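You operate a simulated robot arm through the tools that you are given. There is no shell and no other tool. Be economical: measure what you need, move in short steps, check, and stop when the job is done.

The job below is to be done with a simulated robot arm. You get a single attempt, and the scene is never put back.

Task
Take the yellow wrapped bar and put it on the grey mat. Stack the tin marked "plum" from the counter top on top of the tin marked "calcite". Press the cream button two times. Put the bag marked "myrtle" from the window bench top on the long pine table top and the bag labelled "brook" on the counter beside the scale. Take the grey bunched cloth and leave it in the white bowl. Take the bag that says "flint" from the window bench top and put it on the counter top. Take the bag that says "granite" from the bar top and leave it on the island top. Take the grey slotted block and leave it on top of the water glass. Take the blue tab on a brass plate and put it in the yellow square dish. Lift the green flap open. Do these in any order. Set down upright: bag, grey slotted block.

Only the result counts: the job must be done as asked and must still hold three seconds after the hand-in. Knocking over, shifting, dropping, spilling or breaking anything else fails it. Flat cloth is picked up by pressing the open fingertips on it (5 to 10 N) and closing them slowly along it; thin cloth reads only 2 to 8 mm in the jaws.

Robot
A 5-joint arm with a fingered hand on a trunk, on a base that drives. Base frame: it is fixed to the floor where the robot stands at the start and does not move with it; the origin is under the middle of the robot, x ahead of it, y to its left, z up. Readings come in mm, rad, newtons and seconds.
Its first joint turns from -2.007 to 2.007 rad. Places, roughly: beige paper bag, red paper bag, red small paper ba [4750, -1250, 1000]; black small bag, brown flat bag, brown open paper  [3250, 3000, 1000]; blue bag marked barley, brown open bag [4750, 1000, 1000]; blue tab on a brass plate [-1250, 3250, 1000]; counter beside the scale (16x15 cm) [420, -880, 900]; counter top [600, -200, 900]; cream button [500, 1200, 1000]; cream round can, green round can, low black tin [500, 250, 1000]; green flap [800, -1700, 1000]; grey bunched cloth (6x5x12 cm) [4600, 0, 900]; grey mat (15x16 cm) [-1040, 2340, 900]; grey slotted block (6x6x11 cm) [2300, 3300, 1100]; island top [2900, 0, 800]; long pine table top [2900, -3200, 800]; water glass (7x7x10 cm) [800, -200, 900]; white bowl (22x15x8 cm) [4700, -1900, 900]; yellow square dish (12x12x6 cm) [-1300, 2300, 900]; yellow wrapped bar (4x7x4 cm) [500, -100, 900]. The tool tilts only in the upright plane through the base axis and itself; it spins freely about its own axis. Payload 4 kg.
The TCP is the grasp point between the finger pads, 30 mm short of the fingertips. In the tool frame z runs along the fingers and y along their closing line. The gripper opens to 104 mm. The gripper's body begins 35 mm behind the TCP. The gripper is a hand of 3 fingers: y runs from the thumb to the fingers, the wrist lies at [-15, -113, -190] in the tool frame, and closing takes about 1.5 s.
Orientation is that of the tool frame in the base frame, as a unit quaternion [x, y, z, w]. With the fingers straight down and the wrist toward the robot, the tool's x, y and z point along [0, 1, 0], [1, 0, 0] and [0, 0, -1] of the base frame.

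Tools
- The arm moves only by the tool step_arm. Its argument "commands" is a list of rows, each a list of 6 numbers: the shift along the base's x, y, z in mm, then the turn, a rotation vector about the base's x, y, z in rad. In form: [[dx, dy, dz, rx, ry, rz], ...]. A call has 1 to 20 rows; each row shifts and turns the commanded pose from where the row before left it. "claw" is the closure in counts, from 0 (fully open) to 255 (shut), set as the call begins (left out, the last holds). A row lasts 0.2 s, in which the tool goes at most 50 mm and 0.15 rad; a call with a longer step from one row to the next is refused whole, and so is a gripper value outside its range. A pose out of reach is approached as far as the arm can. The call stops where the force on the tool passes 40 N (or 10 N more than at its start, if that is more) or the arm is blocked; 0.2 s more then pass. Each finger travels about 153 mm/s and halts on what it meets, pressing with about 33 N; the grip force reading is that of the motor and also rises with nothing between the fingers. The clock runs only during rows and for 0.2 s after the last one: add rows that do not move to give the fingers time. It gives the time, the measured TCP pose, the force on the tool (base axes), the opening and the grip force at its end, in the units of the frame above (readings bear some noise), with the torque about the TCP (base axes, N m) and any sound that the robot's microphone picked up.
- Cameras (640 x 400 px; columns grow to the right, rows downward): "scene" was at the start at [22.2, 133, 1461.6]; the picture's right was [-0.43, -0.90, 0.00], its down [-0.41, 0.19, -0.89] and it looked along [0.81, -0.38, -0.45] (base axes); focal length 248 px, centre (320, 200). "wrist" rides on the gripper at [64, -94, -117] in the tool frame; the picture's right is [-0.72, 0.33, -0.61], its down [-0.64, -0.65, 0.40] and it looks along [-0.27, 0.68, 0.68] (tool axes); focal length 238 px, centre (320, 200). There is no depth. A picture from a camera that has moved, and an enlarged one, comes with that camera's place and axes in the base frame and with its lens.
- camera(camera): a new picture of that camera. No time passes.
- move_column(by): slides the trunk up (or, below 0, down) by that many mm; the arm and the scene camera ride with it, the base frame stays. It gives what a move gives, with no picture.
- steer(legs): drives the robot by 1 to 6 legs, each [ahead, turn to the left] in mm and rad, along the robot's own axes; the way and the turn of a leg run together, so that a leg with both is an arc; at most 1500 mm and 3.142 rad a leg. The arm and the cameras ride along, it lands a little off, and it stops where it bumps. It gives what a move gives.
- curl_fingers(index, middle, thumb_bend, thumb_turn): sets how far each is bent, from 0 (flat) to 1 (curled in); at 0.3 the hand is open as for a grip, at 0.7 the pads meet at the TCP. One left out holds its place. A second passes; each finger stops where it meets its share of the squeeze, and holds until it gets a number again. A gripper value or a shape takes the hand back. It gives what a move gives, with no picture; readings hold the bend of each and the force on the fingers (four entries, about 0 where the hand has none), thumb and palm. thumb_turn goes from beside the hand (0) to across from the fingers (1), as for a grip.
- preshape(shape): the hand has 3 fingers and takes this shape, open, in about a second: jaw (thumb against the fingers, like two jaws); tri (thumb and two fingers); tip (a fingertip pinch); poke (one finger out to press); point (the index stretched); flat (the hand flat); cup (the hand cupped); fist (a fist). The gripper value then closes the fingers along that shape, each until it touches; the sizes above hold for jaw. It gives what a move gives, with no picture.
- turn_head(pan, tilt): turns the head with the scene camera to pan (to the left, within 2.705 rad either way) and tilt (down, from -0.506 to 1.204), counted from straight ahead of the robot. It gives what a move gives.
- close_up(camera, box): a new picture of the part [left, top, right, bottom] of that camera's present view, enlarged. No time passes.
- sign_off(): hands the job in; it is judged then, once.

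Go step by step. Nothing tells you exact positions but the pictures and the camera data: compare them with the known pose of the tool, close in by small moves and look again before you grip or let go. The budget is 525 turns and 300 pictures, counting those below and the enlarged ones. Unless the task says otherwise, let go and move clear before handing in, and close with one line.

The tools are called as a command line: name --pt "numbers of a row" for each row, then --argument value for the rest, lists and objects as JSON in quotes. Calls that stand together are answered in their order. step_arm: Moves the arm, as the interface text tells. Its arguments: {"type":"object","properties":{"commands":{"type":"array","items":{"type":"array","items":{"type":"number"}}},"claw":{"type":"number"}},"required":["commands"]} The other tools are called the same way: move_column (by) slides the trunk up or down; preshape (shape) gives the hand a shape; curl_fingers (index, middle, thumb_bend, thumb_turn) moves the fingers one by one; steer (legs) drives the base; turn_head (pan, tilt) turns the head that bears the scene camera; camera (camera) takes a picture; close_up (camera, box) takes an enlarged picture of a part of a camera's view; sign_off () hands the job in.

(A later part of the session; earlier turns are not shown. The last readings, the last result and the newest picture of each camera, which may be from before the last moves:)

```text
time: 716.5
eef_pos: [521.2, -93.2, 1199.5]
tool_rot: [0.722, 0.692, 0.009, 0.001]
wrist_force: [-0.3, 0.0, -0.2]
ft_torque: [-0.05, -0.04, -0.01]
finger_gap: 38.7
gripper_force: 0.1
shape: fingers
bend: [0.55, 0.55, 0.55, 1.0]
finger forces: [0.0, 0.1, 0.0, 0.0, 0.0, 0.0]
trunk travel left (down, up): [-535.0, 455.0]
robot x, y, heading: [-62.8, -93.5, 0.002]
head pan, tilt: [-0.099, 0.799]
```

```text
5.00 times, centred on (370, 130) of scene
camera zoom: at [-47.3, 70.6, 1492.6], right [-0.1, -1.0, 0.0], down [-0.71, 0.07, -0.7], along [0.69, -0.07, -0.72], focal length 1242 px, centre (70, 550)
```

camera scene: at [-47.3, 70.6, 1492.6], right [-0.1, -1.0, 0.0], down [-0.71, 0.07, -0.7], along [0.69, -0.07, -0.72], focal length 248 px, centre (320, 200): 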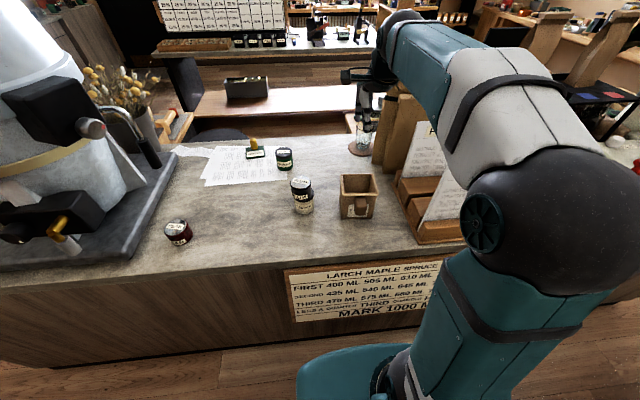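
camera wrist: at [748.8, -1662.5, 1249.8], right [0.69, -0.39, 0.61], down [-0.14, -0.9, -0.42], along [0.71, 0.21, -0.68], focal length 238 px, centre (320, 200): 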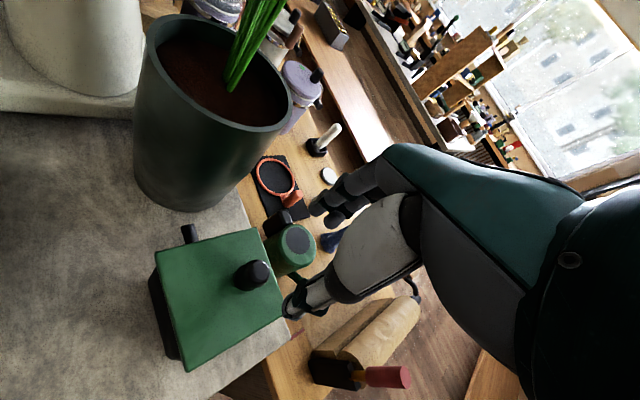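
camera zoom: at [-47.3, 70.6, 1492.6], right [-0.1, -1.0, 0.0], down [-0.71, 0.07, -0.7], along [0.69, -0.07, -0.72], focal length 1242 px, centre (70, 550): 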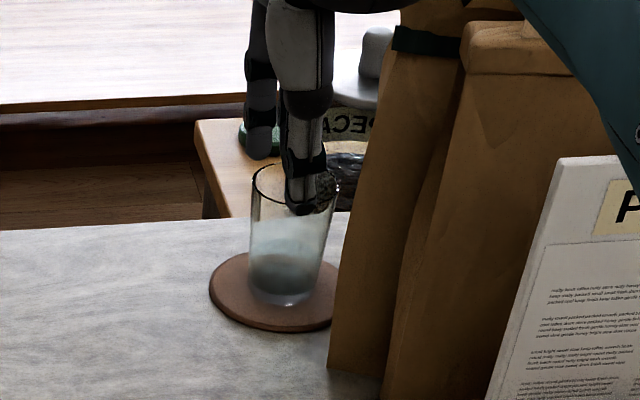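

step_arm --pt "-45 0 30 0 0 0" --pt "-45 0 30 0 0 0" --pt "-15 0 0 0 0 0" --pt "0 0 0 0 0 0"

steer --legs '[[0, 1.57], [1300, 0], [490, 0], [0, -0.88], [838, 0], [0, -0.555]]'

steer --legs '[[1300, 0], [480, 0], [0, 1.43]]'

turn_head --pan -0.1 --tilt 0.6

camera --camera "scene"

```text
refused: row 1 steps farther than a row can; nothing moved
```

```text
time: 737.2
eef_pos: [1177.0, 2313.0, 1199.0]
tool_rot: [0.676, 0.737, 0.009, 0.0]
wrist_force: [-0.2, -0.1, -0.2]
ft_torque: [0.01, -0.04, 0.0]
finger_gap: 38.5
gripper_force: 0.0
shape: fingers
bend: [0.55, 0.55, 0.55, 1.0]
finger forces: [0.1, 0.0, 0.0, 0.0, 0.1, 0.1]
trunk travel left (down, up): [-535.0, 455.0]
robot x, y, heading: [594.5, 2230.9, 0.133]
head pan, tilt: [-0.099, 0.799]
```

```text
time: 749.8
eef_pos: [2369.9, 3064.5, 1198.9]
tool_rot: [0.026, 1.0, 0.007, -0.006]
wrist_force: [0.1, -0.5, 0.0]
ft_torque: [0.0, -0.02, -0.02]
finger_gap: 38.9
gripper_force: 0.0
shape: fingers
bend: [0.55, 0.55, 0.55, 1.0]
finger forces: [0.0, 0.1, 0.1, 0.1, 0.0, 0.0]
trunk travel left (down, up): [-535.0, 455.0]
robot x, y, heading: [2371.3, 2477.4, 1.564]
head pan, tilt: [-0.099, 0.799]
```

```text
time: 750.5
eef_pos: [2372.3, 3064.6, 1198.0]
tool_rot: [0.025, 1.0, 0.007, -0.006]
wrist_force: [-0.3, 0.2, 0.3]
ft_torque: [-0.02, -0.01, -0.02]
finger_gap: 38.5
gripper_force: 0.1
shape: fingers
bend: [0.55, 0.55, 0.55, 1.0]
finger forces: [0.0, 0.0, 0.0, 0.0, 0.1, 0.0]
trunk travel left (down, up): [-535.0, 455.0]
robot x, y, heading: [2363.3, 2475.8, 1.571]
head pan, tilt: [-0.099, 0.6]
```

```text
37 pictures are left
camera scene: at [2202.9, 2505.9, 1509.4], right [0.99, -0.1, 0.0], down [-0.06, -0.56, -0.82], along [0.09, 0.82, -0.57], focal length 248 px, centre (320, 200)
```

scene: 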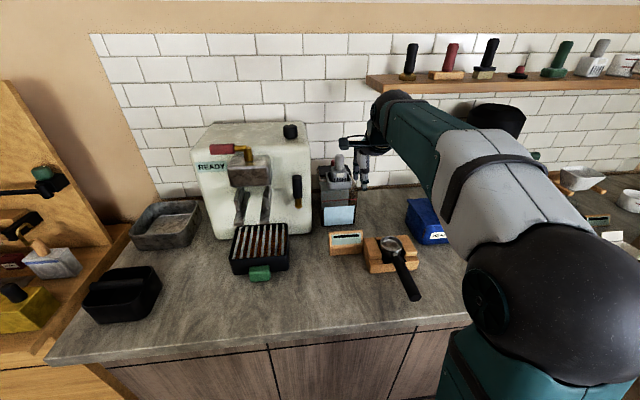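

close_up --camera "scene" --box '[305, 140, 385, 230]'

close_up --camera "wrist" --box '[100, 40, 440, 320]'

```text
4.44 times, centred on (345, 185) of scene
camera zoom: at [2202.9, 2505.9, 1509.4], right [0.99, -0.1, 0.0], down [-0.06, -0.56, -0.82], along [0.09, 0.82, -0.57], focal length 1104 px, centre (209, 267)
```

zoom: 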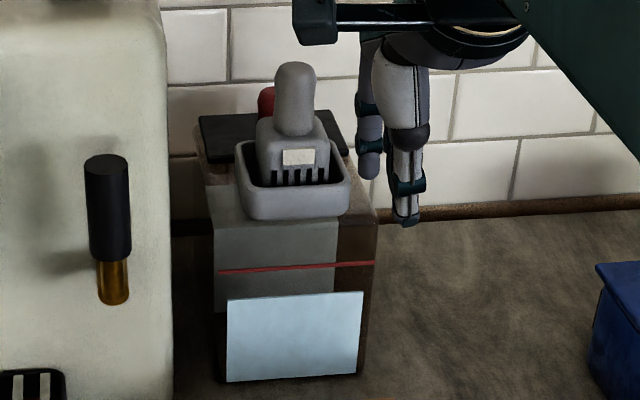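

```text
1.43 times, centred on (270, 180) of wrist
camera zoom: at [2303.8, 2972.6, 1315.2], right [0.74, 0.28, 0.61], down [0.6, -0.68, -0.42], along [0.29, 0.68, -0.67], focal length 340 px, centre (391, 229)
```

zoom: 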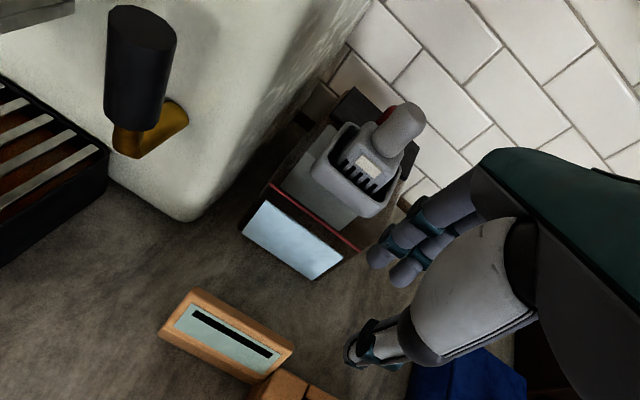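

The knob of the slotted block is near (2345, 3252), z 1112–1168, close to the espresso machine. I'll shift right so the hand clears the machine.

step_arm --pt "0 -40 20 0 0 0" --pt "0 -40 20 0 0 0" --pt "0 -15 20 0 0 0" --pt "0 0 0 0 0 0"

steer --legs '[[0, -1.57], [205, 0], [0, 1.86]]'

close_up --camera "scene" --box '[240, 90, 400, 230]'

```text
time: 751.5
eef_pos: [2369.3, 2971.8, 1258.4]
tool_rot: [0.026, 1.0, 0.008, -0.004]
wrist_force: [0.4, -0.5, -0.1]
ft_torque: [-0.01, 0.0, -0.01]
finger_gap: 38.7
gripper_force: 0.1
shape: fingers
bend: [0.55, 0.55, 0.55, 1.0]
finger forces: [0.0, 0.0, 0.0, 0.0, 0.0, 0.0]
trunk travel left (down, up): [-535.0, 455.0]
robot x, y, heading: [2368.1, 2475.3, 1.563]
head pan, tilt: [-0.099, 0.6]
```

```text
time: 761.5
eef_pos: [2428.2, 2946.6, 1258.1]
tool_rot: [-0.125, 0.992, 0.007, -0.005]
wrist_force: [-0.3, 0.4, 0.6]
ft_torque: [-0.01, 0.0, -0.02]
finger_gap: 38.4
gripper_force: 0.1
shape: fingers
bend: [0.55, 0.55, 0.55, 1.0]
finger forces: [0.0, 0.0, 0.0, 0.1, 0.0, 0.1]
trunk travel left (down, up): [-535.0, 455.0]
robot x, y, heading: [2573.7, 2477.7, 1.869]
head pan, tilt: [-0.099, 0.6]
```

```text
2.86 times, centred on (320, 160) of scene
camera zoom: at [2408.4, 2453.6, 1509.4], right [0.98, 0.2, 0.0], down [0.11, -0.55, -0.83], along [-0.16, 0.81, -0.56], focal length 710 px, centre (320, 314)
```

zoom: 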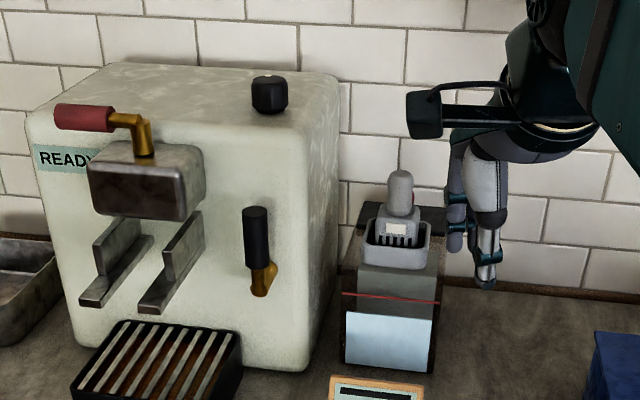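

curl_fingers --index 0.45 --middle 0.45 --thumb_bend 0.45

step_arm --pt "-11.6 43.3 0 0 0 -0.002" --pt "-11.6 43.3 0 0 0 -0.002" --pt "-11.6 43.3 0 0 0 -0.002" --pt "-11.6 43.3 0 0 0 -0.002" --pt "-11.6 43.3 0 0 0 -0.002" --pt "-11.6 43.3 0 0 0 -0.002" --pt "-11.6 43.3 0 0 0 -0.002" --pt "0 0 -25 0 0 0" --pt "0 0 0 0 0 0"

close_up --camera "wrist" --box '[140, 100, 440, 330]'

```text
time: 762.5
eef_pos: [2428.2, 2948.0, 1258.3]
tool_rot: [-0.125, 0.992, 0.006, -0.005]
wrist_force: [0.2, -1.0, 0.5]
ft_torque: [0.02, 0.0, 0.03]
finger_gap: 64.1
gripper_force: 0.0
shape: fingers
bend: [0.45, 0.45, 0.45, 1.0]
finger forces: [0.0, 0.0, 0.0, 0.1, 0.0, 0.0]
trunk travel left (down, up): [-535.0, 455.0]
robot x, y, heading: [2575.7, 2477.8, 1.873]
head pan, tilt: [-0.099, 0.6]
```

```text
time: 764.5
eef_pos: [2365.7, 3191.2, 1200.2]
tool_rot: [-0.121, 0.993, 0.006, -0.007]
wrist_force: [-0.5, 0.1, 0.8]
ft_torque: [-0.02, -0.01, 0.0]
finger_gap: 64.8
gripper_force: 0.0
shape: fingers
bend: [0.45, 0.45, 0.45, 1.0]
finger forces: [0.1, 0.1, 0.0, 0.0, 0.0, 0.0]
out of reach, approached as far as the arm can: row 6, 7
trunk travel left (down, up): [-535.0, 455.0]
robot x, y, heading: [2575.2, 2474.0, 1.867]
head pan, tilt: [-0.099, 0.6]
```

```text
1.74 times, centred on (290, 215) of wrist
camera zoom: at [2328.2, 3083.5, 1317.6], right [0.63, 0.48, 0.61], down [0.77, -0.48, -0.42], along [0.09, 0.74, -0.67], focal length 414 px, centre (372, 174)
```

zoom: 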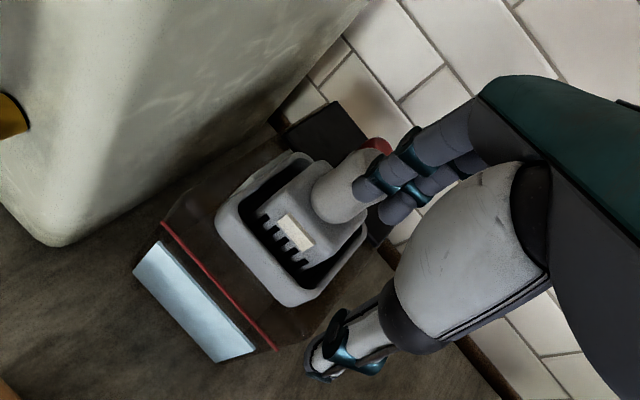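

The arm is at its reach limit at this trunk height. I'll back off, raise the trunk, and reach lower relative to it.

step_arm --pt "12 -44 10 0 0 0" --pt "12 -44 10 0 0 0" --pt "0 0 0 0 0 0"

move_column --by 260

step_arm --pt "0 0 -45 0 0 0" --pt "0 0 -45 0 0 0" --pt "0 0 -45 0 0 0" --pt "0 0 -45 0 0 0" --pt "0 0 -45 0 0 0" --pt "-12 44 0 0 0 0" --pt "-12 44 0 0 0 0" --pt "-12 44 0 0 0 0" --pt "0 0 0 0 0 0"

```text
time: 765.3
eef_pos: [2389.5, 3102.9, 1220.8]
tool_rot: [-0.12, 0.993, 0.005, -0.007]
wrist_force: [-0.2, 0.1, 0.3]
ft_torque: [0.0, -0.02, 0.01]
finger_gap: 64.6
gripper_force: 0.1
shape: fingers
bend: [0.45, 0.45, 0.45, 1.0]
finger forces: [0.0, 0.1, 0.1, 0.0, 0.1, 0.1]
trunk travel left (down, up): [-535.0, 455.0]
robot x, y, heading: [2573.3, 2477.3, 1.871]
head pan, tilt: [-0.099, 0.6]
```

```text
time: 768.0
eef_pos: [2389.1, 3103.7, 1481.5]
tool_rot: [-0.12, 0.993, 0.006, -0.008]
wrist_force: [0.4, 0.4, 0.3]
ft_torque: [-0.02, 0.01, 0.03]
finger_gap: 64.6
gripper_force: 0.1
shape: fingers
bend: [0.45, 0.45, 0.45, 1.0]
finger forces: [0.0, 0.0, 0.1, 0.0, 0.0, 0.0]
trunk travel left (down, up): [-795.0, 195.0]
robot x, y, heading: [2574.0, 2477.6, 1.865]
head pan, tilt: [-0.099, 0.6]
```

```text
time: 770.0
eef_pos: [2353.1, 3236.3, 1256.1]
tool_rot: [-0.121, 0.993, 0.007, -0.007]
wrist_force: [0.6, -0.2, 0.7]
ft_torque: [0.02, 0.03, -0.02]
finger_gap: 64.7
gripper_force: 0.1
shape: fingers
bend: [0.45, 0.45, 0.45, 1.0]
finger forces: [0.0, 0.1, 0.1, 0.0, 0.0, 0.1]
trunk travel left (down, up): [-795.0, 195.0]
robot x, y, heading: [2577.9, 2476.0, 1.868]
head pan, tilt: [-0.099, 0.6]
```

step_arm --pt "-5 12 -30 0 0 0" --pt "0 0 0 0 0 0"

close_up --camera "wrist" --box '[140, 100, 440, 330]'

```text
time: 770.5
eef_pos: [2347.5, 3247.7, 1224.4]
tool_rot: [-0.121, 0.993, 0.006, -0.008]
wrist_force: [0.6, 0.2, 0.1]
ft_torque: [0.03, 0.02, 0.01]
finger_gap: 64.8
gripper_force: 0.0
shape: fingers
bend: [0.45, 0.45, 0.45, 1.0]
finger forces: [0.1, 0.1, 0.1, 0.1, 0.0, 0.0]
trunk travel left (down, up): [-795.0, 195.0]
robot x, y, heading: [2573.7, 2475.3, 1.873]
head pan, tilt: [-0.099, 0.6]
```

```text
1.74 times, centred on (290, 215) of wrist
camera zoom: at [2311.4, 3139.1, 1341.7], right [0.63, 0.48, 0.61], down [0.77, -0.48, -0.42], along [0.08, 0.74, -0.67], focal length 414 px, centre (372, 174)
```

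zoom: 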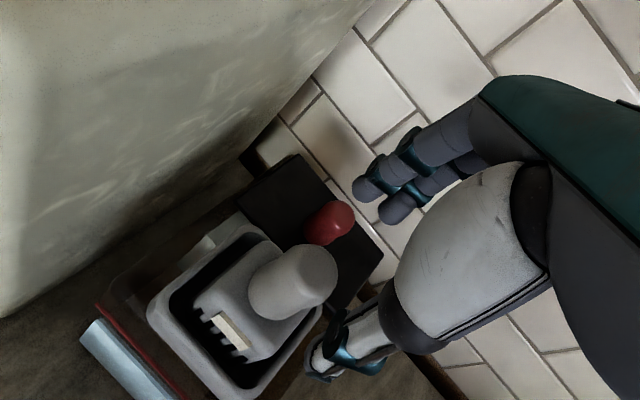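

The red knob stands close behind, so I'll narrow the far fingers and then descend over the knob.

curl_fingers --index 0.54 --middle 0.54 --thumb_bend 0.45

step_arm --pt "-1 1 -30 0 0 0" --pt "0 0 -25 0 0 0" --pt "0 0 -15 0 0 0" --pt "0 0 0 0 0 0"

close_up --camera "wrist" --box '[200, 120, 420, 310]'

```text
time: 771.5
eef_pos: [2347.5, 3248.1, 1223.9]
tool_rot: [-0.121, 0.993, 0.006, -0.009]
wrist_force: [0.2, -0.4, 0.2]
ft_torque: [0.0, 0.01, 0.02]
finger_gap: 53.2
gripper_force: 0.0
shape: fingers
bend: [0.54, 0.54, 0.45, 1.0]
finger forces: [0.0, 0.0, 0.0, 0.0, 0.0, 0.0]
trunk travel left (down, up): [-795.0, 195.0]
robot x, y, heading: [2570.2, 2474.6, 1.871]
head pan, tilt: [-0.099, 0.6]
```

```text
time: 772.5
eef_pos: [2346.6, 3249.9, 1156.6]
tool_rot: [-0.121, 0.993, 0.006, -0.009]
wrist_force: [0.5, 0.5, -0.4]
ft_torque: [0.01, -0.01, 0.02]
finger_gap: 53.3
gripper_force: 0.0
shape: fingers
bend: [0.54, 0.54, 0.45, 1.0]
finger forces: [0.1, 0.0, 0.0, 0.0, 0.0, 0.1]
trunk travel left (down, up): [-795.0, 195.0]
robot x, y, heading: [2573.9, 2473.0, 1.87]
head pan, tilt: [-0.099, 0.6]
```

```text
2.11 times, centred on (310, 215) of wrist
camera zoom: at [2309.7, 3140.9, 1272.9], right [0.63, 0.48, 0.61], down [0.77, -0.48, -0.42], along [0.08, 0.73, -0.67], focal length 502 px, centre (341, 168)
```

zoom: 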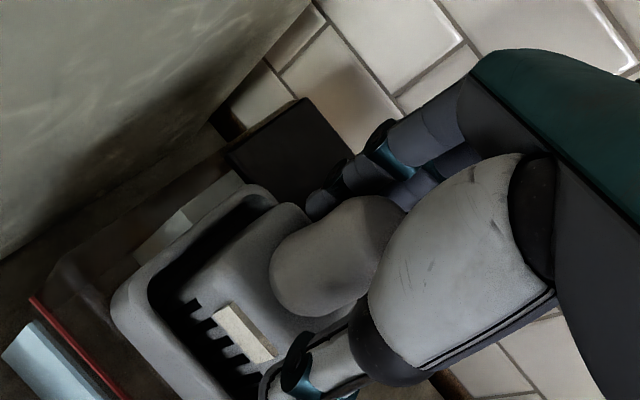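

curl_fingers --index 0.85 --middle 0.85 --thumb_bend 0.85

step_arm --pt "0 0 8 0 0 0" --pt "0 0 10 0 0 0" --pt "0 0 12 0 0 0" --pt "0 0 0 0 0 0"

close_up --camera "scene" --box '[290, 150, 390, 260]'

```text
time: 773.5
eef_pos: [2345.4, 3249.6, 1156.2]
tool_rot: [-0.121, 0.993, 0.006, -0.01]
wrist_force: [-0.5, 0.6, 0.1]
ft_torque: [0.13, -0.01, -0.04]
finger_gap: 25.5
gripper_force: 21.5
shape: fingers
bend: [0.73, 0.72, 0.57, 1.0]
finger forces: [10.9, 11.8, 0.0, 0.1, 20.1, 0.0]
trunk travel left (down, up): [-795.0, 195.0]
robot x, y, heading: [2574.6, 2472.5, 1.87]
head pan, tilt: [-0.099, 0.6]
```

```text
time: 774.5
eef_pos: [2347.3, 3249.4, 1185.8]
tool_rot: [-0.121, 0.993, 0.006, -0.009]
wrist_force: [-0.2, 0.0, -1.0]
ft_torque: [0.06, 0.02, -0.01]
finger_gap: 25.4
gripper_force: 20.8
shape: fingers
bend: [0.73, 0.72, 0.57, 1.0]
finger forces: [10.5, 11.3, 0.0, 0.0, 20.2, 0.1]
trunk travel left (down, up): [-795.0, 195.0]
robot x, y, heading: [2575.8, 2473.8, 1.868]
head pan, tilt: [-0.099, 0.6]
```

```text
3.64 times, centred on (340, 205) of scene
camera zoom: at [2408.3, 2454.3, 1769.4], right [0.98, 0.2, 0.0], down [0.11, -0.55, -0.82], along [-0.16, 0.81, -0.57], focal length 904 px, centre (247, 182)
```

zoom: 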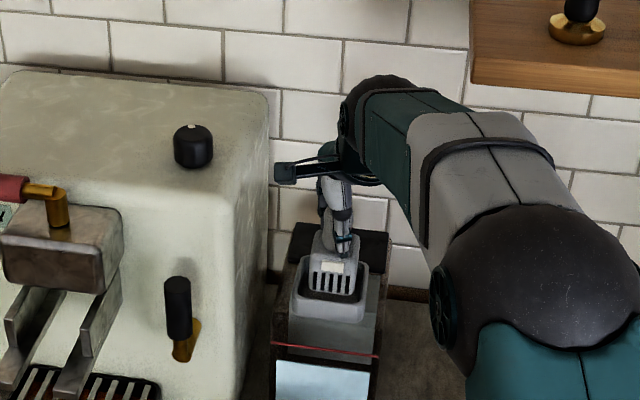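

The block is rising. I'll lift it clear and retract.

step_arm --pt "0 0 30 0 0 0" --pt "0 0 40 0 0 0" --pt "0 0 40 0 0 0" --pt "12 -42 0 0 0 0" --pt "12 -42 0 0 0 0" --pt "12 -42 0 0 0 0" --pt "12 -42 0 0 0 0" --pt "12 -42 0 0 0 0" --pt "12 -42 0 0 0 0" --pt "0 0 0 0 0 0"

camera --camera "wrist"

```text
time: 776.8
eef_pos: [2417.5, 2996.1, 1296.0]
tool_rot: [-0.12, 0.993, 0.005, -0.007]
wrist_force: [0.2, 0.1, -2.1]
ft_torque: [0.02, 0.01, -0.01]
finger_gap: 25.4
gripper_force: 21.2
shape: fingers
bend: [0.73, 0.72, 0.57, 1.0]
finger forces: [10.6, 11.7, 0.0, 0.0, 20.0, 0.0]
trunk travel left (down, up): [-795.0, 195.0]
robot x, y, heading: [2576.1, 2475.5, 1.873]
head pan, tilt: [-0.099, 0.6]
```

```text
29 pictures are left
camera wrist: at [2381.1, 2888.1, 1412.1], right [0.63, 0.48, 0.61], down [0.77, -0.48, -0.42], along [0.09, 0.73, -0.67], focal length 238 px, centre (320, 200)
```

wrist: 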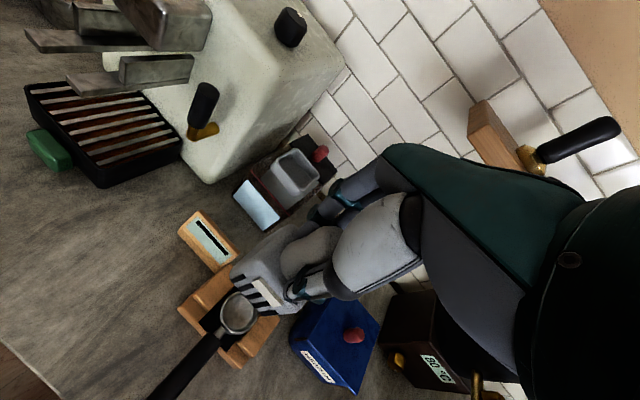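

The block is held upright. Driving back to the aisle for the glass.

move_column --by 180

steer --legs '[[0, 1.389], [1300, 0], [705, 0], [0, 0.575], [833, 0], [0, 0.875]]'

```text
time: 778.8
eef_pos: [2417.5, 2995.8, 1476.3]
tool_rot: [-0.12, 0.993, 0.006, -0.008]
wrist_force: [0.4, -0.5, -1.3]
ft_torque: [0.01, 0.01, -0.03]
finger_gap: 25.6
gripper_force: 21.4
shape: fingers
bend: [0.73, 0.72, 0.57, 1.0]
finger forces: [10.5, 11.8, 0.0, 0.0, 20.0, 0.0]
trunk travel left (down, up): [-975.0, 15.0]
robot x, y, heading: [2570.9, 2475.1, 1.867]
head pan, tilt: [-0.099, 0.6]
```

```text
time: 800.0
eef_pos: [-115.2, 1253.4, 1477.3]
tool_rot: [0.999, -0.049, 0.007, 0.008]
wrist_force: [-0.5, 0.1, -2.3]
ft_torque: [-0.02, 0.02, -0.01]
finger_gap: 24.9
gripper_force: 19.6
shape: fingers
bend: [0.74, 0.72, 0.57, 1.0]
finger forces: [10.0, 11.3, 0.0, 0.0, 18.6, 0.0]
trunk travel left (down, up): [-975.0, 15.0]
robot x, y, heading: [-89.8, 1795.3, -1.606]
head pan, tilt: [-0.099, 0.6]
```

steer --legs '[[0, 0.063], [1300, 0], [530, 0], [0, 1.545]]'

turn_head --pan -0.1 --tilt 0.6

camera --camera "scene"

```text
time: 813.4
eef_pos: [473.1, -27.3, 1476.8]
tool_rot: [0.731, 0.683, 0.01, 0.001]
wrist_force: [0.3, -0.2, -1.3]
ft_torque: [-0.01, -0.03, 0.01]
finger_gap: 24.3
gripper_force: 20.1
shape: fingers
bend: [0.74, 0.72, 0.57, 1.0]
finger forces: [10.0, 11.2, 0.1, 0.0, 18.3, 0.0]
trunk travel left (down, up): [-975.0, 15.0]
robot x, y, heading: [-71.3, -14.9, -0.014]
head pan, tilt: [-0.099, 0.6]
```

```text
time: 814.0
eef_pos: [471.9, -26.8, 1476.0]
tool_rot: [0.73, 0.683, 0.011, 0.0]
wrist_force: [-0.5, 0.0, -1.5]
ft_torque: [-0.03, 0.02, -0.02]
finger_gap: 24.4
gripper_force: 19.6
shape: fingers
bend: [0.74, 0.72, 0.57, 1.0]
finger forces: [10.1, 11.2, 0.1, 0.1, 18.3, 0.0]
trunk travel left (down, up): [-975.0, 15.0]
robot x, y, heading: [-70.5, -18.4, -0.008]
head pan, tilt: [-0.099, 0.6]
```

```text
28 pictures are left
camera scene: at [-39.9, 146.0, 1949.4], right [-0.11, -0.99, 0.0], down [-0.56, 0.06, -0.83], along [0.82, -0.09, -0.57], focal length 248 px, centre (320, 200)
```

scene: 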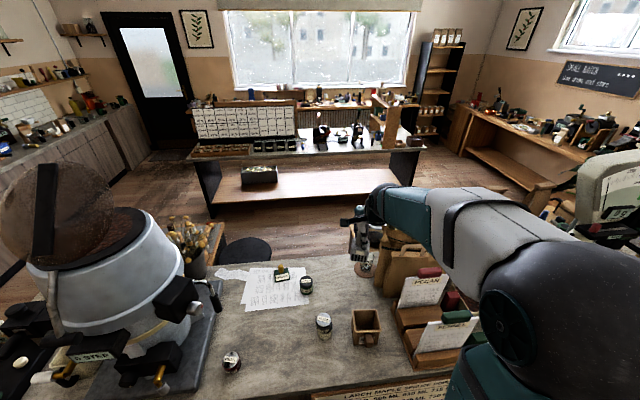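

steer --legs '[[75, 0]]'

close_up --camera "scene" --box '[330, 210, 410, 290]'

```text
time: 815.0
eef_pos: [550.4, -26.9, 1476.3]
tool_rot: [0.73, 0.683, 0.009, -0.001]
wrist_force: [0.5, 0.3, -1.9]
ft_torque: [-0.02, 0.0, 0.0]
finger_gap: 24.5
gripper_force: 20.0
shape: fingers
bend: [0.74, 0.72, 0.57, 1.0]
finger forces: [10.2, 11.4, 0.1, 0.1, 18.4, 0.1]
trunk travel left (down, up): [-975.0, 15.0]
robot x, y, heading: [7.0, -18.8, -0.009]
head pan, tilt: [-0.099, 0.6]
```

```text
5.00 times, centred on (370, 250) of scene
camera zoom: at [38.1, 145.1, 1949.4], right [-0.11, -0.99, 0.0], down [-0.56, 0.06, -0.82], along [0.82, -0.09, -0.57], focal length 1242 px, centre (70, -50)
```

zoom: 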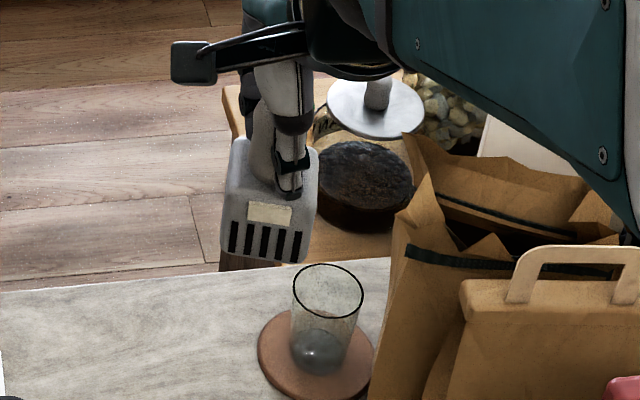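

step_arm --pt "-4 -35 0 0 0 -0.065" --pt "-4 -35 0 0 0 -0.065" --pt "-4 -35 0 0 0 -0.065" --pt "0 0 0 0 0 0"

move_column --by -160

step_arm --pt "45 -9.5 0 0 0 0" --pt "45 -9.5 0 0 0 0" --pt "45 -9.5 0 0 0 0" --pt "45 -9.5 0 0 0 0" --pt "45 -9.5 0 0 0 0" --pt "40 -8.5 0 0 0 0" --pt "0 0 0 0 0 0"

```text
time: 816.0
eef_pos: [537.8, -128.7, 1475.6]
tool_rot: [0.795, 0.606, 0.007, 0.006]
wrist_force: [-0.4, 1.1, -1.9]
ft_torque: [-0.02, -0.03, -0.03]
finger_gap: 24.5
gripper_force: 19.8
shape: fingers
bend: [0.74, 0.72, 0.57, 1.0]
finger forces: [10.1, 11.2, 0.0, 0.1, 18.2, 0.1]
trunk travel left (down, up): [-975.0, 15.0]
robot x, y, heading: [5.0, -18.0, -0.011]
head pan, tilt: [-0.099, 0.6]
```

```text
time: 817.9
eef_pos: [537.4, -130.5, 1316.0]
tool_rot: [0.796, 0.606, 0.005, 0.004]
wrist_force: [0.4, -0.5, -2.4]
ft_torque: [-0.01, 0.02, -0.02]
finger_gap: 24.4
gripper_force: 19.8
shape: fingers
bend: [0.74, 0.72, 0.57, 1.0]
finger forces: [10.1, 11.2, 0.0, 0.1, 18.3, 0.0]
trunk travel left (down, up): [-815.0, 175.0]
robot x, y, heading: [5.0, -15.2, -0.011]
head pan, tilt: [-0.099, 0.6]
```

```text
time: 819.5
eef_pos: [802.6, -185.6, 1316.9]
tool_rot: [0.794, 0.608, 0.01, 0.001]
wrist_force: [0.1, -0.1, -1.2]
ft_torque: [-0.01, -0.03, 0.0]
finger_gap: 24.3
gripper_force: 19.6
shape: fingers
bend: [0.74, 0.72, 0.57, 1.0]
finger forces: [10.1, 11.3, 0.0, 0.1, 18.3, 0.0]
trunk travel left (down, up): [-815.0, 175.0]
robot x, y, heading: [4.5, -15.6, -0.011]
head pan, tilt: [-0.099, 0.6]
```

step_arm --pt "2 -2 -45 0 0 0" --pt "2 -1 -45 0 0 0" --pt "0 0 -45 0 0 0" --pt "0 0 -40 0 0 0" --pt "0 0 0 0 0 0"

camera --camera "wrist"

close_up --camera "scene" --box '[340, 150, 420, 230]'

```text
time: 820.7
eef_pos: [808.6, -190.9, 1142.2]
tool_rot: [0.794, 0.608, 0.008, 0.002]
wrist_force: [0.0, -0.2, -2.3]
ft_torque: [-0.03, -0.04, 0.01]
finger_gap: 24.3
gripper_force: 20.3
shape: fingers
bend: [0.74, 0.72, 0.57, 1.0]
finger forces: [10.2, 11.3, 0.0, 0.0, 18.6, 0.0]
trunk travel left (down, up): [-815.0, 175.0]
robot x, y, heading: [8.2, -18.6, -0.013]
head pan, tilt: [-0.099, 0.6]
```

```text
26 pictures are left
camera wrist: at [732.8, -105.6, 1258.8], right [0.12, -0.78, 0.61], down [-0.79, -0.45, -0.42], along [0.6, -0.43, -0.67], focal length 238 px, centre (320, 200)
```

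wrist: 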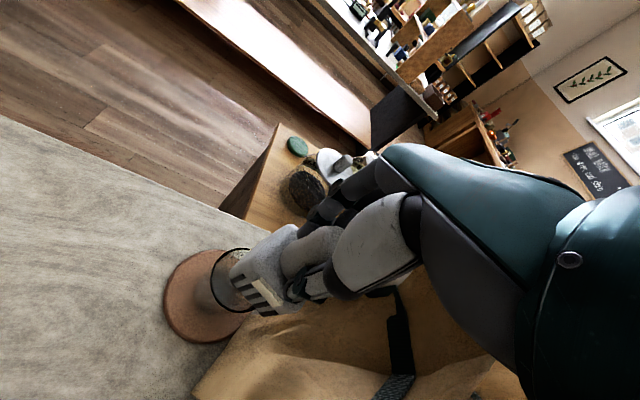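

```text
5.00 times, centred on (380, 190) of scene
camera zoom: at [35.5, 145.1, 1789.5], right [-0.11, -0.99, 0.0], down [-0.56, 0.06, -0.83], along [0.82, -0.09, -0.56], focal length 1242 px, centre (20, 250)
```

zoom: 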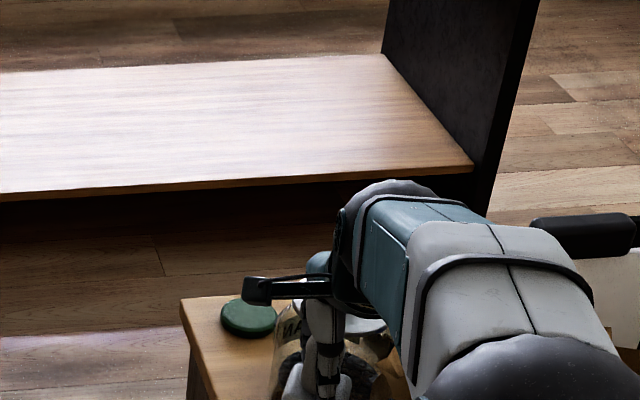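

step_arm --pt "0 0 -20 0 0 0" --pt "0 0 -10 0 0 0" --pt "0 0 0 0 0 0"

close_up --camera "scene" --box '[345, 205, 415, 275]'

close_up --camera "wrist" --box '[140, 190, 360, 360]'

```text
time: 821.5
eef_pos: [809.0, -190.7, 1111.3]
tool_rot: [0.793, 0.609, 0.009, 0.001]
wrist_force: [0.4, -0.7, -1.8]
ft_torque: [-0.01, -0.02, 0.03]
finger_gap: 24.2
gripper_force: 19.7
shape: fingers
bend: [0.74, 0.72, 0.57, 1.0]
finger forces: [10.1, 11.4, 0.0, 0.0, 18.5, 0.0]
trunk travel left (down, up): [-815.0, 175.0]
robot x, y, heading: [2.9, -18.7, -0.012]
head pan, tilt: [-0.099, 0.6]
```

```text
5.71 times, centred on (380, 240) of scene
camera zoom: at [36.2, 145.0, 1789.4], right [-0.11, -0.99, 0.0], down [-0.56, 0.06, -0.82], along [0.82, -0.09, -0.57], focal length 1420 px, centre (-23, -29)
```

zoom: 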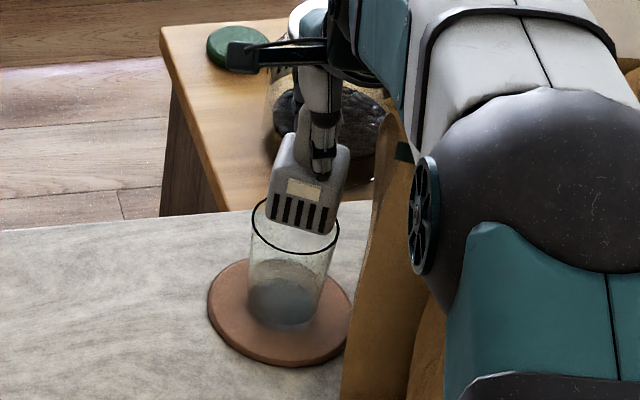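

```text
2.35 times, centred on (250, 275) of wrist
camera zoom: at [733.1, -105.8, 1227.9], right [0.12, -0.78, 0.61], down [-0.79, -0.45, -0.42], along [0.6, -0.43, -0.67], focal length 561 px, centre (485, 24)
```

zoom: 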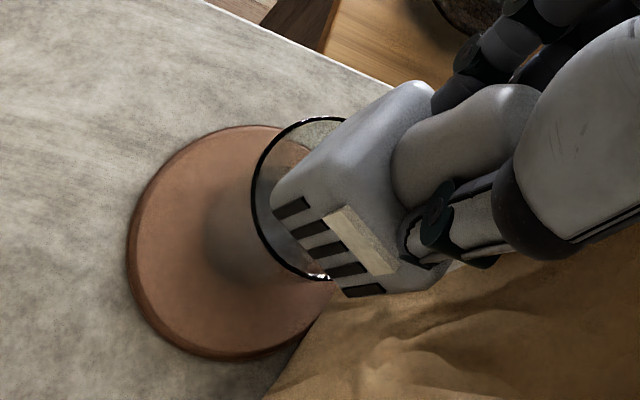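

The block is centred over the glass rim. Lowering very gently.

step_arm --pt "0 0 -4 0 0 0" --pt "0 0 -3 0 0 0" --pt "0 0 0 0 0 0"

step_arm --pt "0 0 -2 0 0 0" --pt "0 0 0 0 0 0"

step_arm --pt "0 0 -2 0 0 0" --pt "0 0 0 0 0 0"

```text
time: 822.3
eef_pos: [809.2, -190.4, 1105.1]
tool_rot: [0.794, 0.608, 0.009, 0.002]
wrist_force: [-0.1, -0.7, -2.4]
ft_torque: [0.0, 0.01, -0.03]
finger_gap: 24.4
gripper_force: 20.3
shape: fingers
bend: [0.74, 0.72, 0.57, 1.0]
finger forces: [10.1, 11.4, 0.0, 0.1, 18.6, 0.0]
trunk travel left (down, up): [-815.0, 175.0]
robot x, y, heading: [7.2, -17.9, -0.01]
head pan, tilt: [-0.099, 0.6]
```

```text
time: 822.9
eef_pos: [807.2, -190.7, 1102.2]
tool_rot: [0.794, 0.608, 0.009, 0.001]
wrist_force: [-0.2, 0.2, -1.8]
ft_torque: [-0.01, 0.0, 0.01]
finger_gap: 24.0
gripper_force: 20.1
shape: fingers
bend: [0.74, 0.72, 0.57, 1.0]
finger forces: [10.1, 11.5, 0.0, 0.0, 18.5, 0.0]
trunk travel left (down, up): [-815.0, 175.0]
robot x, y, heading: [5.2, -18.3, -0.014]
head pan, tilt: [-0.099, 0.6]
```

```text
time: 823.5
eef_pos: [807.2, -190.0, 1101.1]
tool_rot: [0.794, 0.608, 0.009, 0.001]
wrist_force: [-0.3, 0.2, -2.0]
ft_torque: [0.01, -0.03, -0.01]
finger_gap: 24.3
gripper_force: 19.4
shape: fingers
bend: [0.74, 0.72, 0.57, 1.0]
finger forces: [10.1, 11.4, 0.1, 0.0, 18.6, 0.0]
trunk travel left (down, up): [-815.0, 175.0]
robot x, y, heading: [7.6, -19.4, -0.011]
head pan, tilt: [-0.099, 0.6]
```

step_arm --pt "0 0 -2 0 0 0" --pt "0 0 0 0 0 0"

step_arm --pt "0 0 -2 0 0 0" --pt "0 0 0 0 0 0"

close_up --camera "scene" --box '[355, 215, 405, 265]'

```text
time: 824.1
eef_pos: [806.0, -190.6, 1098.3]
tool_rot: [0.794, 0.608, 0.009, 0.002]
wrist_force: [0.1, -0.3, -0.9]
ft_torque: [-0.01, -0.01, 0.01]
finger_gap: 24.0
gripper_force: 19.6
shape: fingers
bend: [0.74, 0.72, 0.57, 1.0]
finger forces: [10.0, 11.3, 0.0, 0.0, 18.5, 0.0]
trunk travel left (down, up): [-815.0, 175.0]
robot x, y, heading: [6.7, -14.2, -0.012]
head pan, tilt: [-0.099, 0.6]
```

```text
time: 824.7
eef_pos: [807.8, -190.9, 1097.0]
tool_rot: [0.794, 0.608, 0.009, 0.001]
wrist_force: [0.2, -0.2, -2.3]
ft_torque: [0.01, -0.04, 0.0]
finger_gap: 24.5
gripper_force: 19.5
shape: fingers
bend: [0.74, 0.72, 0.57, 1.0]
finger forces: [10.0, 11.4, 0.0, 0.0, 18.6, 0.0]
trunk travel left (down, up): [-815.0, 175.0]
robot x, y, heading: [4.5, -19.6, -0.008]
head pan, tilt: [-0.099, 0.6]
```

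```text
8.00 times, centred on (380, 240) of scene
camera zoom: at [36.1, 145.0, 1789.4], right [-0.11, -0.99, 0.0], down [-0.56, 0.06, -0.82], along [0.82, -0.09, -0.57], focal length 1988 px, centre (-160, -120)
```

zoom: 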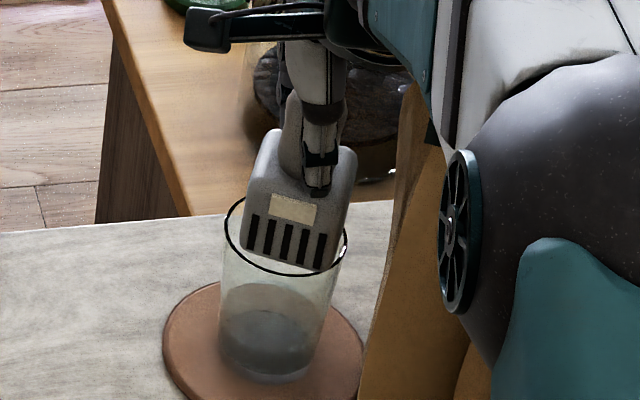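

step_arm --pt "4 4 0 0 0 0.004" --pt "0 0 -2 0 0 0" --pt "0 0 0 0 0 0"

step_arm --pt "0 0 -2 0 0 0" --pt "0 0 0 0 0 0"

close_up --camera "wrist" --box '[180, 200, 340, 330]'

```text
time: 825.5
eef_pos: [810.4, -185.4, 1093.2]
tool_rot: [0.792, 0.61, 0.01, 0.001]
wrist_force: [0.2, 0.1, -1.9]
ft_torque: [-0.01, -0.03, -0.01]
finger_gap: 24.1
gripper_force: 20.3
shape: fingers
bend: [0.74, 0.72, 0.57, 1.0]
finger forces: [10.1, 11.4, 0.0, 0.0, 18.7, 0.1]
trunk travel left (down, up): [-815.0, 175.0]
robot x, y, heading: [7.7, -21.0, -0.009]
head pan, tilt: [-0.099, 0.6]
```

```text
time: 826.1
eef_pos: [810.3, -185.4, 1091.4]
tool_rot: [0.792, 0.61, 0.009, 0.003]
wrist_force: [-0.1, -0.2, -2.4]
ft_torque: [0.0, -0.02, -0.02]
finger_gap: 24.1
gripper_force: 20.4
shape: fingers
bend: [0.74, 0.72, 0.57, 1.0]
finger forces: [10.1, 11.5, 0.0, 0.1, 18.6, 0.0]
trunk travel left (down, up): [-815.0, 175.0]
robot x, y, heading: [6.8, -19.0, -0.006]
head pan, tilt: [-0.099, 0.6]
```

```text
3.08 times, centred on (260, 265) of wrist
camera zoom: at [734.6, -101.2, 1208.4], right [0.12, -0.78, 0.61], down [-0.79, -0.45, -0.42], along [0.6, -0.43, -0.67], focal length 733 px, centre (505, 0)
```

zoom: 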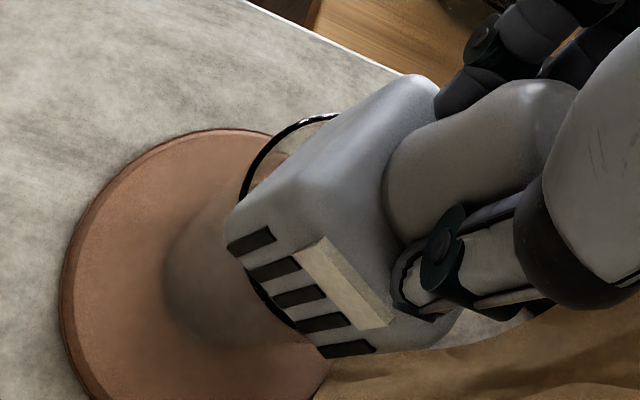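

step_arm --pt "0 0 -2 0 0 0" --pt "0 0 0 0 0 0"

step_arm --pt "0 0 -2 0 0 0" --pt "0 0 0 0 0 0"

step_arm --pt "0 0 -2 0 0 0" --pt "0 0 0 0 0 0"

```text
time: 826.7
eef_pos: [809.9, -185.4, 1089.5]
tool_rot: [0.793, 0.609, 0.008, 0.001]
wrist_force: [-0.4, -0.3, -0.9]
ft_torque: [0.01, 0.02, 0.02]
finger_gap: 24.0
gripper_force: 19.9
shape: fingers
bend: [0.74, 0.72, 0.57, 1.0]
finger forces: [10.1, 11.4, 0.0, 0.0, 18.6, 0.1]
trunk travel left (down, up): [-815.0, 175.0]
robot x, y, heading: [3.8, -20.9, -0.012]
head pan, tilt: [-0.099, 0.6]
```

```text
time: 827.3
eef_pos: [810.8, -185.5, 1088.1]
tool_rot: [0.792, 0.61, 0.009, 0.002]
wrist_force: [-0.3, -0.6, -0.5]
ft_torque: [0.0, 0.03, 0.01]
finger_gap: 24.1
gripper_force: 20.0
shape: fingers
bend: [0.74, 0.72, 0.57, 1.0]
finger forces: [10.2, 11.5, 0.0, 0.1, 18.6, 0.0]
trunk travel left (down, up): [-815.0, 175.0]
robot x, y, heading: [11.6, -19.3, -0.01]
head pan, tilt: [-0.099, 0.6]
```

```text
time: 827.9
eef_pos: [809.9, -186.2, 1087.6]
tool_rot: [0.792, 0.61, 0.009, 0.002]
wrist_force: [0.5, 0.9, 5.6]
ft_torque: [-0.02, 0.18, 0.01]
finger_gap: 24.0
gripper_force: 20.9
shape: fingers
bend: [0.74, 0.73, 0.57, 1.0]
finger forces: [10.3, 11.9, 0.0, 0.0, 18.9, 0.0]
trunk travel left (down, up): [-815.0, 175.0]
robot x, y, heading: [8.1, -20.0, -0.011]
head pan, tilt: [-0.099, 0.6]
```

Gentle contact on the rim. Checking the alignment before letting go.

close_up --camera "scene" --box '[355, 215, 405, 265]'

close_up --camera "wrist" --box '[180, 200, 340, 330]'

```text
8.00 times, centred on (380, 240) of scene
camera zoom: at [35.1, 145.4, 1789.5], right [-0.11, -0.99, 0.0], down [-0.56, 0.06, -0.83], along [0.82, -0.09, -0.56], focal length 1988 px, centre (-160, -120)
```

zoom: 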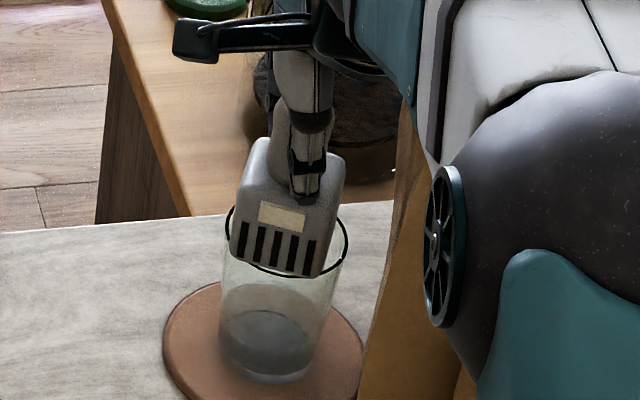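

```text
3.08 times, centred on (260, 265) of wrist
camera zoom: at [734.4, -101.1, 1204.1], right [0.12, -0.78, 0.61], down [-0.79, -0.45, -0.42], along [0.6, -0.43, -0.67], focal length 733 px, centre (505, 0)
```

zoom: 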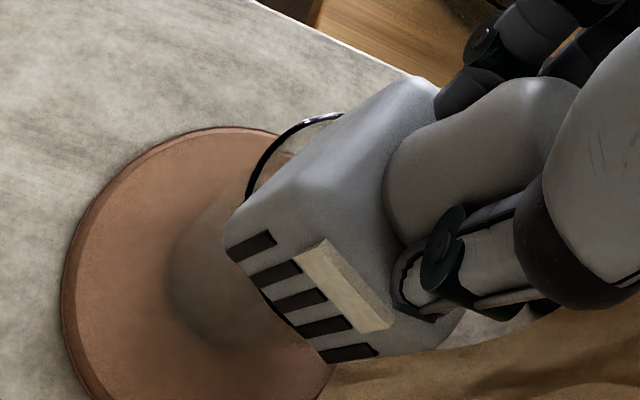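

The block sits about 12 mm too near; I'll lift a hair, shift it outward, and touch down again.

step_arm --pt "0 0 5 0 0 0" --pt "5 -1 2 0 0 0" --pt "5 -1 0 0 0 0" --pt "0 0 0 0 0 0"

step_arm --pt "0 0 -3 0 0 0" --pt "0 0 -2 0 0 0" --pt "0 0 0 0 0 0"

step_arm --pt "0 0 -2 0 0 0" --pt "0 0 0 0 0 0"

close_up --camera "scene" --box '[355, 215, 405, 265]'

```text
time: 828.9
eef_pos: [820.4, -187.7, 1094.2]
tool_rot: [0.792, 0.61, 0.01, 0.002]
wrist_force: [0.5, -0.2, -2.9]
ft_torque: [-0.01, -0.03, 0.01]
finger_gap: 24.6
gripper_force: 20.8
shape: fingers
bend: [0.74, 0.72, 0.57, 1.0]
finger forces: [10.6, 12.0, 0.0, 0.1, 19.2, 0.1]
trunk travel left (down, up): [-815.0, 175.0]
robot x, y, heading: [11.7, -18.6, -0.012]
head pan, tilt: [-0.099, 0.6]
```

```text
time: 829.7
eef_pos: [819.9, -187.7, 1089.8]
tool_rot: [0.792, 0.61, 0.009, 0.002]
wrist_force: [0.5, -0.7, -0.4]
ft_torque: [0.0, 0.04, -0.01]
finger_gap: 24.0
gripper_force: 20.6
shape: fingers
bend: [0.74, 0.72, 0.57, 1.0]
finger forces: [10.4, 11.9, 0.1, 0.1, 18.9, 0.0]
trunk travel left (down, up): [-815.0, 175.0]
robot x, y, heading: [6.8, -13.7, -0.007]
head pan, tilt: [-0.099, 0.6]
```

```text
time: 830.3
eef_pos: [820.2, -188.2, 1087.7]
tool_rot: [0.792, 0.61, 0.01, 0.001]
wrist_force: [1.1, 0.4, 7.8]
ft_torque: [0.02, 0.27, 0.01]
finger_gap: 24.0
gripper_force: 21.5
shape: fingers
bend: [0.74, 0.73, 0.57, 1.0]
finger forces: [10.3, 11.9, 0.0, 0.0, 20.8, 0.0]
trunk travel left (down, up): [-815.0, 175.0]
robot x, y, heading: [5.2, -18.3, -0.005]
head pan, tilt: [-0.099, 0.6]
```

```text
8.00 times, centred on (380, 240) of scene
camera zoom: at [34.8, 145.4, 1789.6], right [-0.11, -0.99, 0.0], down [-0.56, 0.06, -0.83], along [0.82, -0.09, -0.56], focal length 1988 px, centre (-160, -120)
```

zoom: 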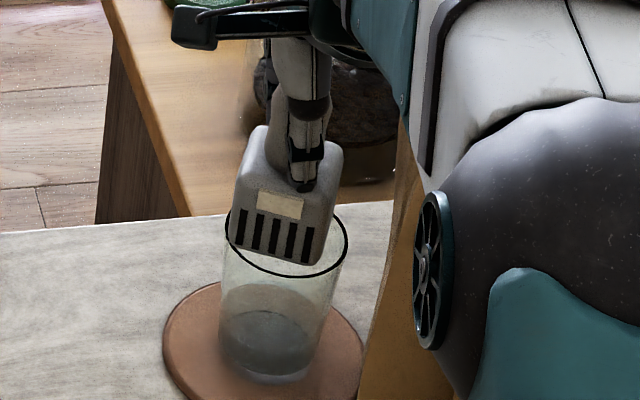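

It is centred now. I'll loosen the grip only slightly, keeping the knob caged, to see whether it settles level.

curl_fingers --index 0.69 --middle 0.68 --thumb_bend 0.53

close_up --camera "scene" --box '[355, 215, 405, 265]'

close_up --camera "wrist" --box '[180, 200, 340, 330]'

```text
time: 831.3
eef_pos: [819.2, -187.2, 1086.9]
tool_rot: [0.793, 0.609, 0.01, 0.003]
wrist_force: [2.0, 2.2, 8.2]
ft_torque: [0.06, 0.22, 0.0]
finger_gap: 28.4
gripper_force: 4.7
shape: fingers
bend: [0.68, 0.68, 0.52, 1.0]
finger forces: [2.1, 1.2, 0.1, 0.0, 7.4, 0.1]
trunk travel left (down, up): [-815.0, 175.0]
robot x, y, heading: [4.7, -12.0, -0.009]
head pan, tilt: [-0.099, 0.6]
```

```text
8.00 times, centred on (380, 240) of scene
camera zoom: at [34.6, 145.7, 1789.4], right [-0.11, -0.99, 0.0], down [-0.56, 0.06, -0.83], along [0.82, -0.09, -0.56], focal length 1988 px, centre (-160, -120)
```

zoom: 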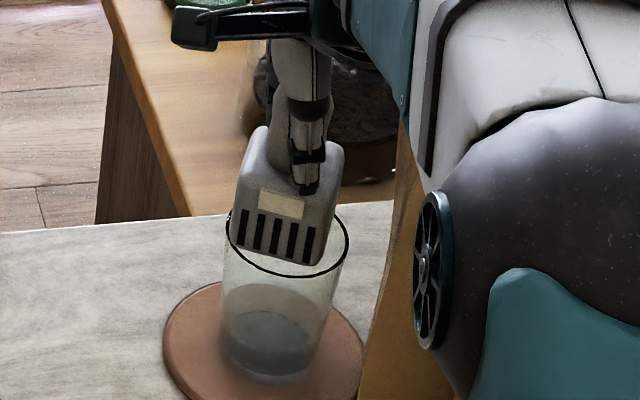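

```text
3.08 times, centred on (260, 265) of wrist
camera zoom: at [743.8, -102.8, 1203.6], right [0.12, -0.78, 0.61], down [-0.79, -0.45, -0.42], along [0.6, -0.43, -0.67], focal length 733 px, centre (505, 0)
```

zoom: 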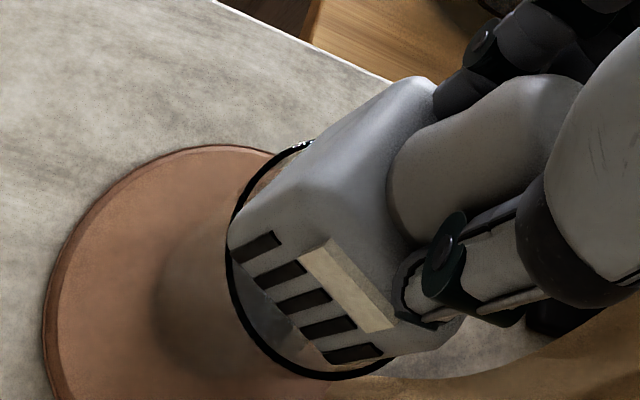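

curl_fingers --index 0.66 --middle 0.65 --thumb_bend 0.49

close_up --camera "wrist" --box '[180, 200, 340, 330]'

```text
time: 832.3
eef_pos: [820.4, -187.3, 1087.2]
tool_rot: [0.792, 0.61, 0.01, 0.002]
wrist_force: [0.2, 0.5, 6.7]
ft_torque: [0.04, 0.03, 0.0]
finger_gap: 31.6
gripper_force: 3.4
shape: fingers
bend: [0.66, 0.66, 0.5, 1.0]
finger forces: [2.4, 1.6, 0.0, 0.1, 3.0, 0.1]
trunk travel left (down, up): [-815.0, 175.0]
robot x, y, heading: [4.4, -22.0, -0.011]
head pan, tilt: [-0.099, 0.6]
```

```text
3.08 times, centred on (260, 265) of wrist
camera zoom: at [743.9, -102.9, 1203.2], right [0.12, -0.78, 0.61], down [-0.79, -0.45, -0.42], along [0.6, -0.43, -0.67], focal length 733 px, centre (505, 0)
```

zoom: 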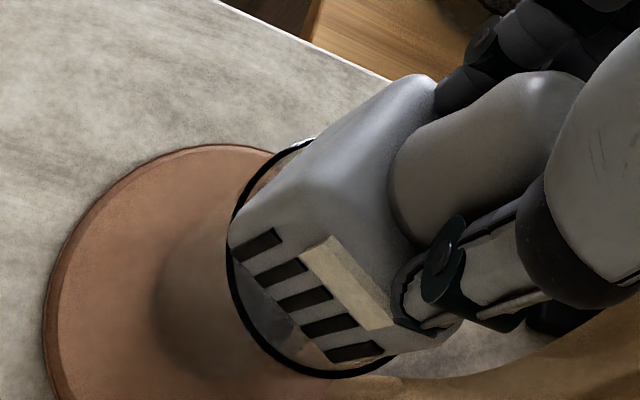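

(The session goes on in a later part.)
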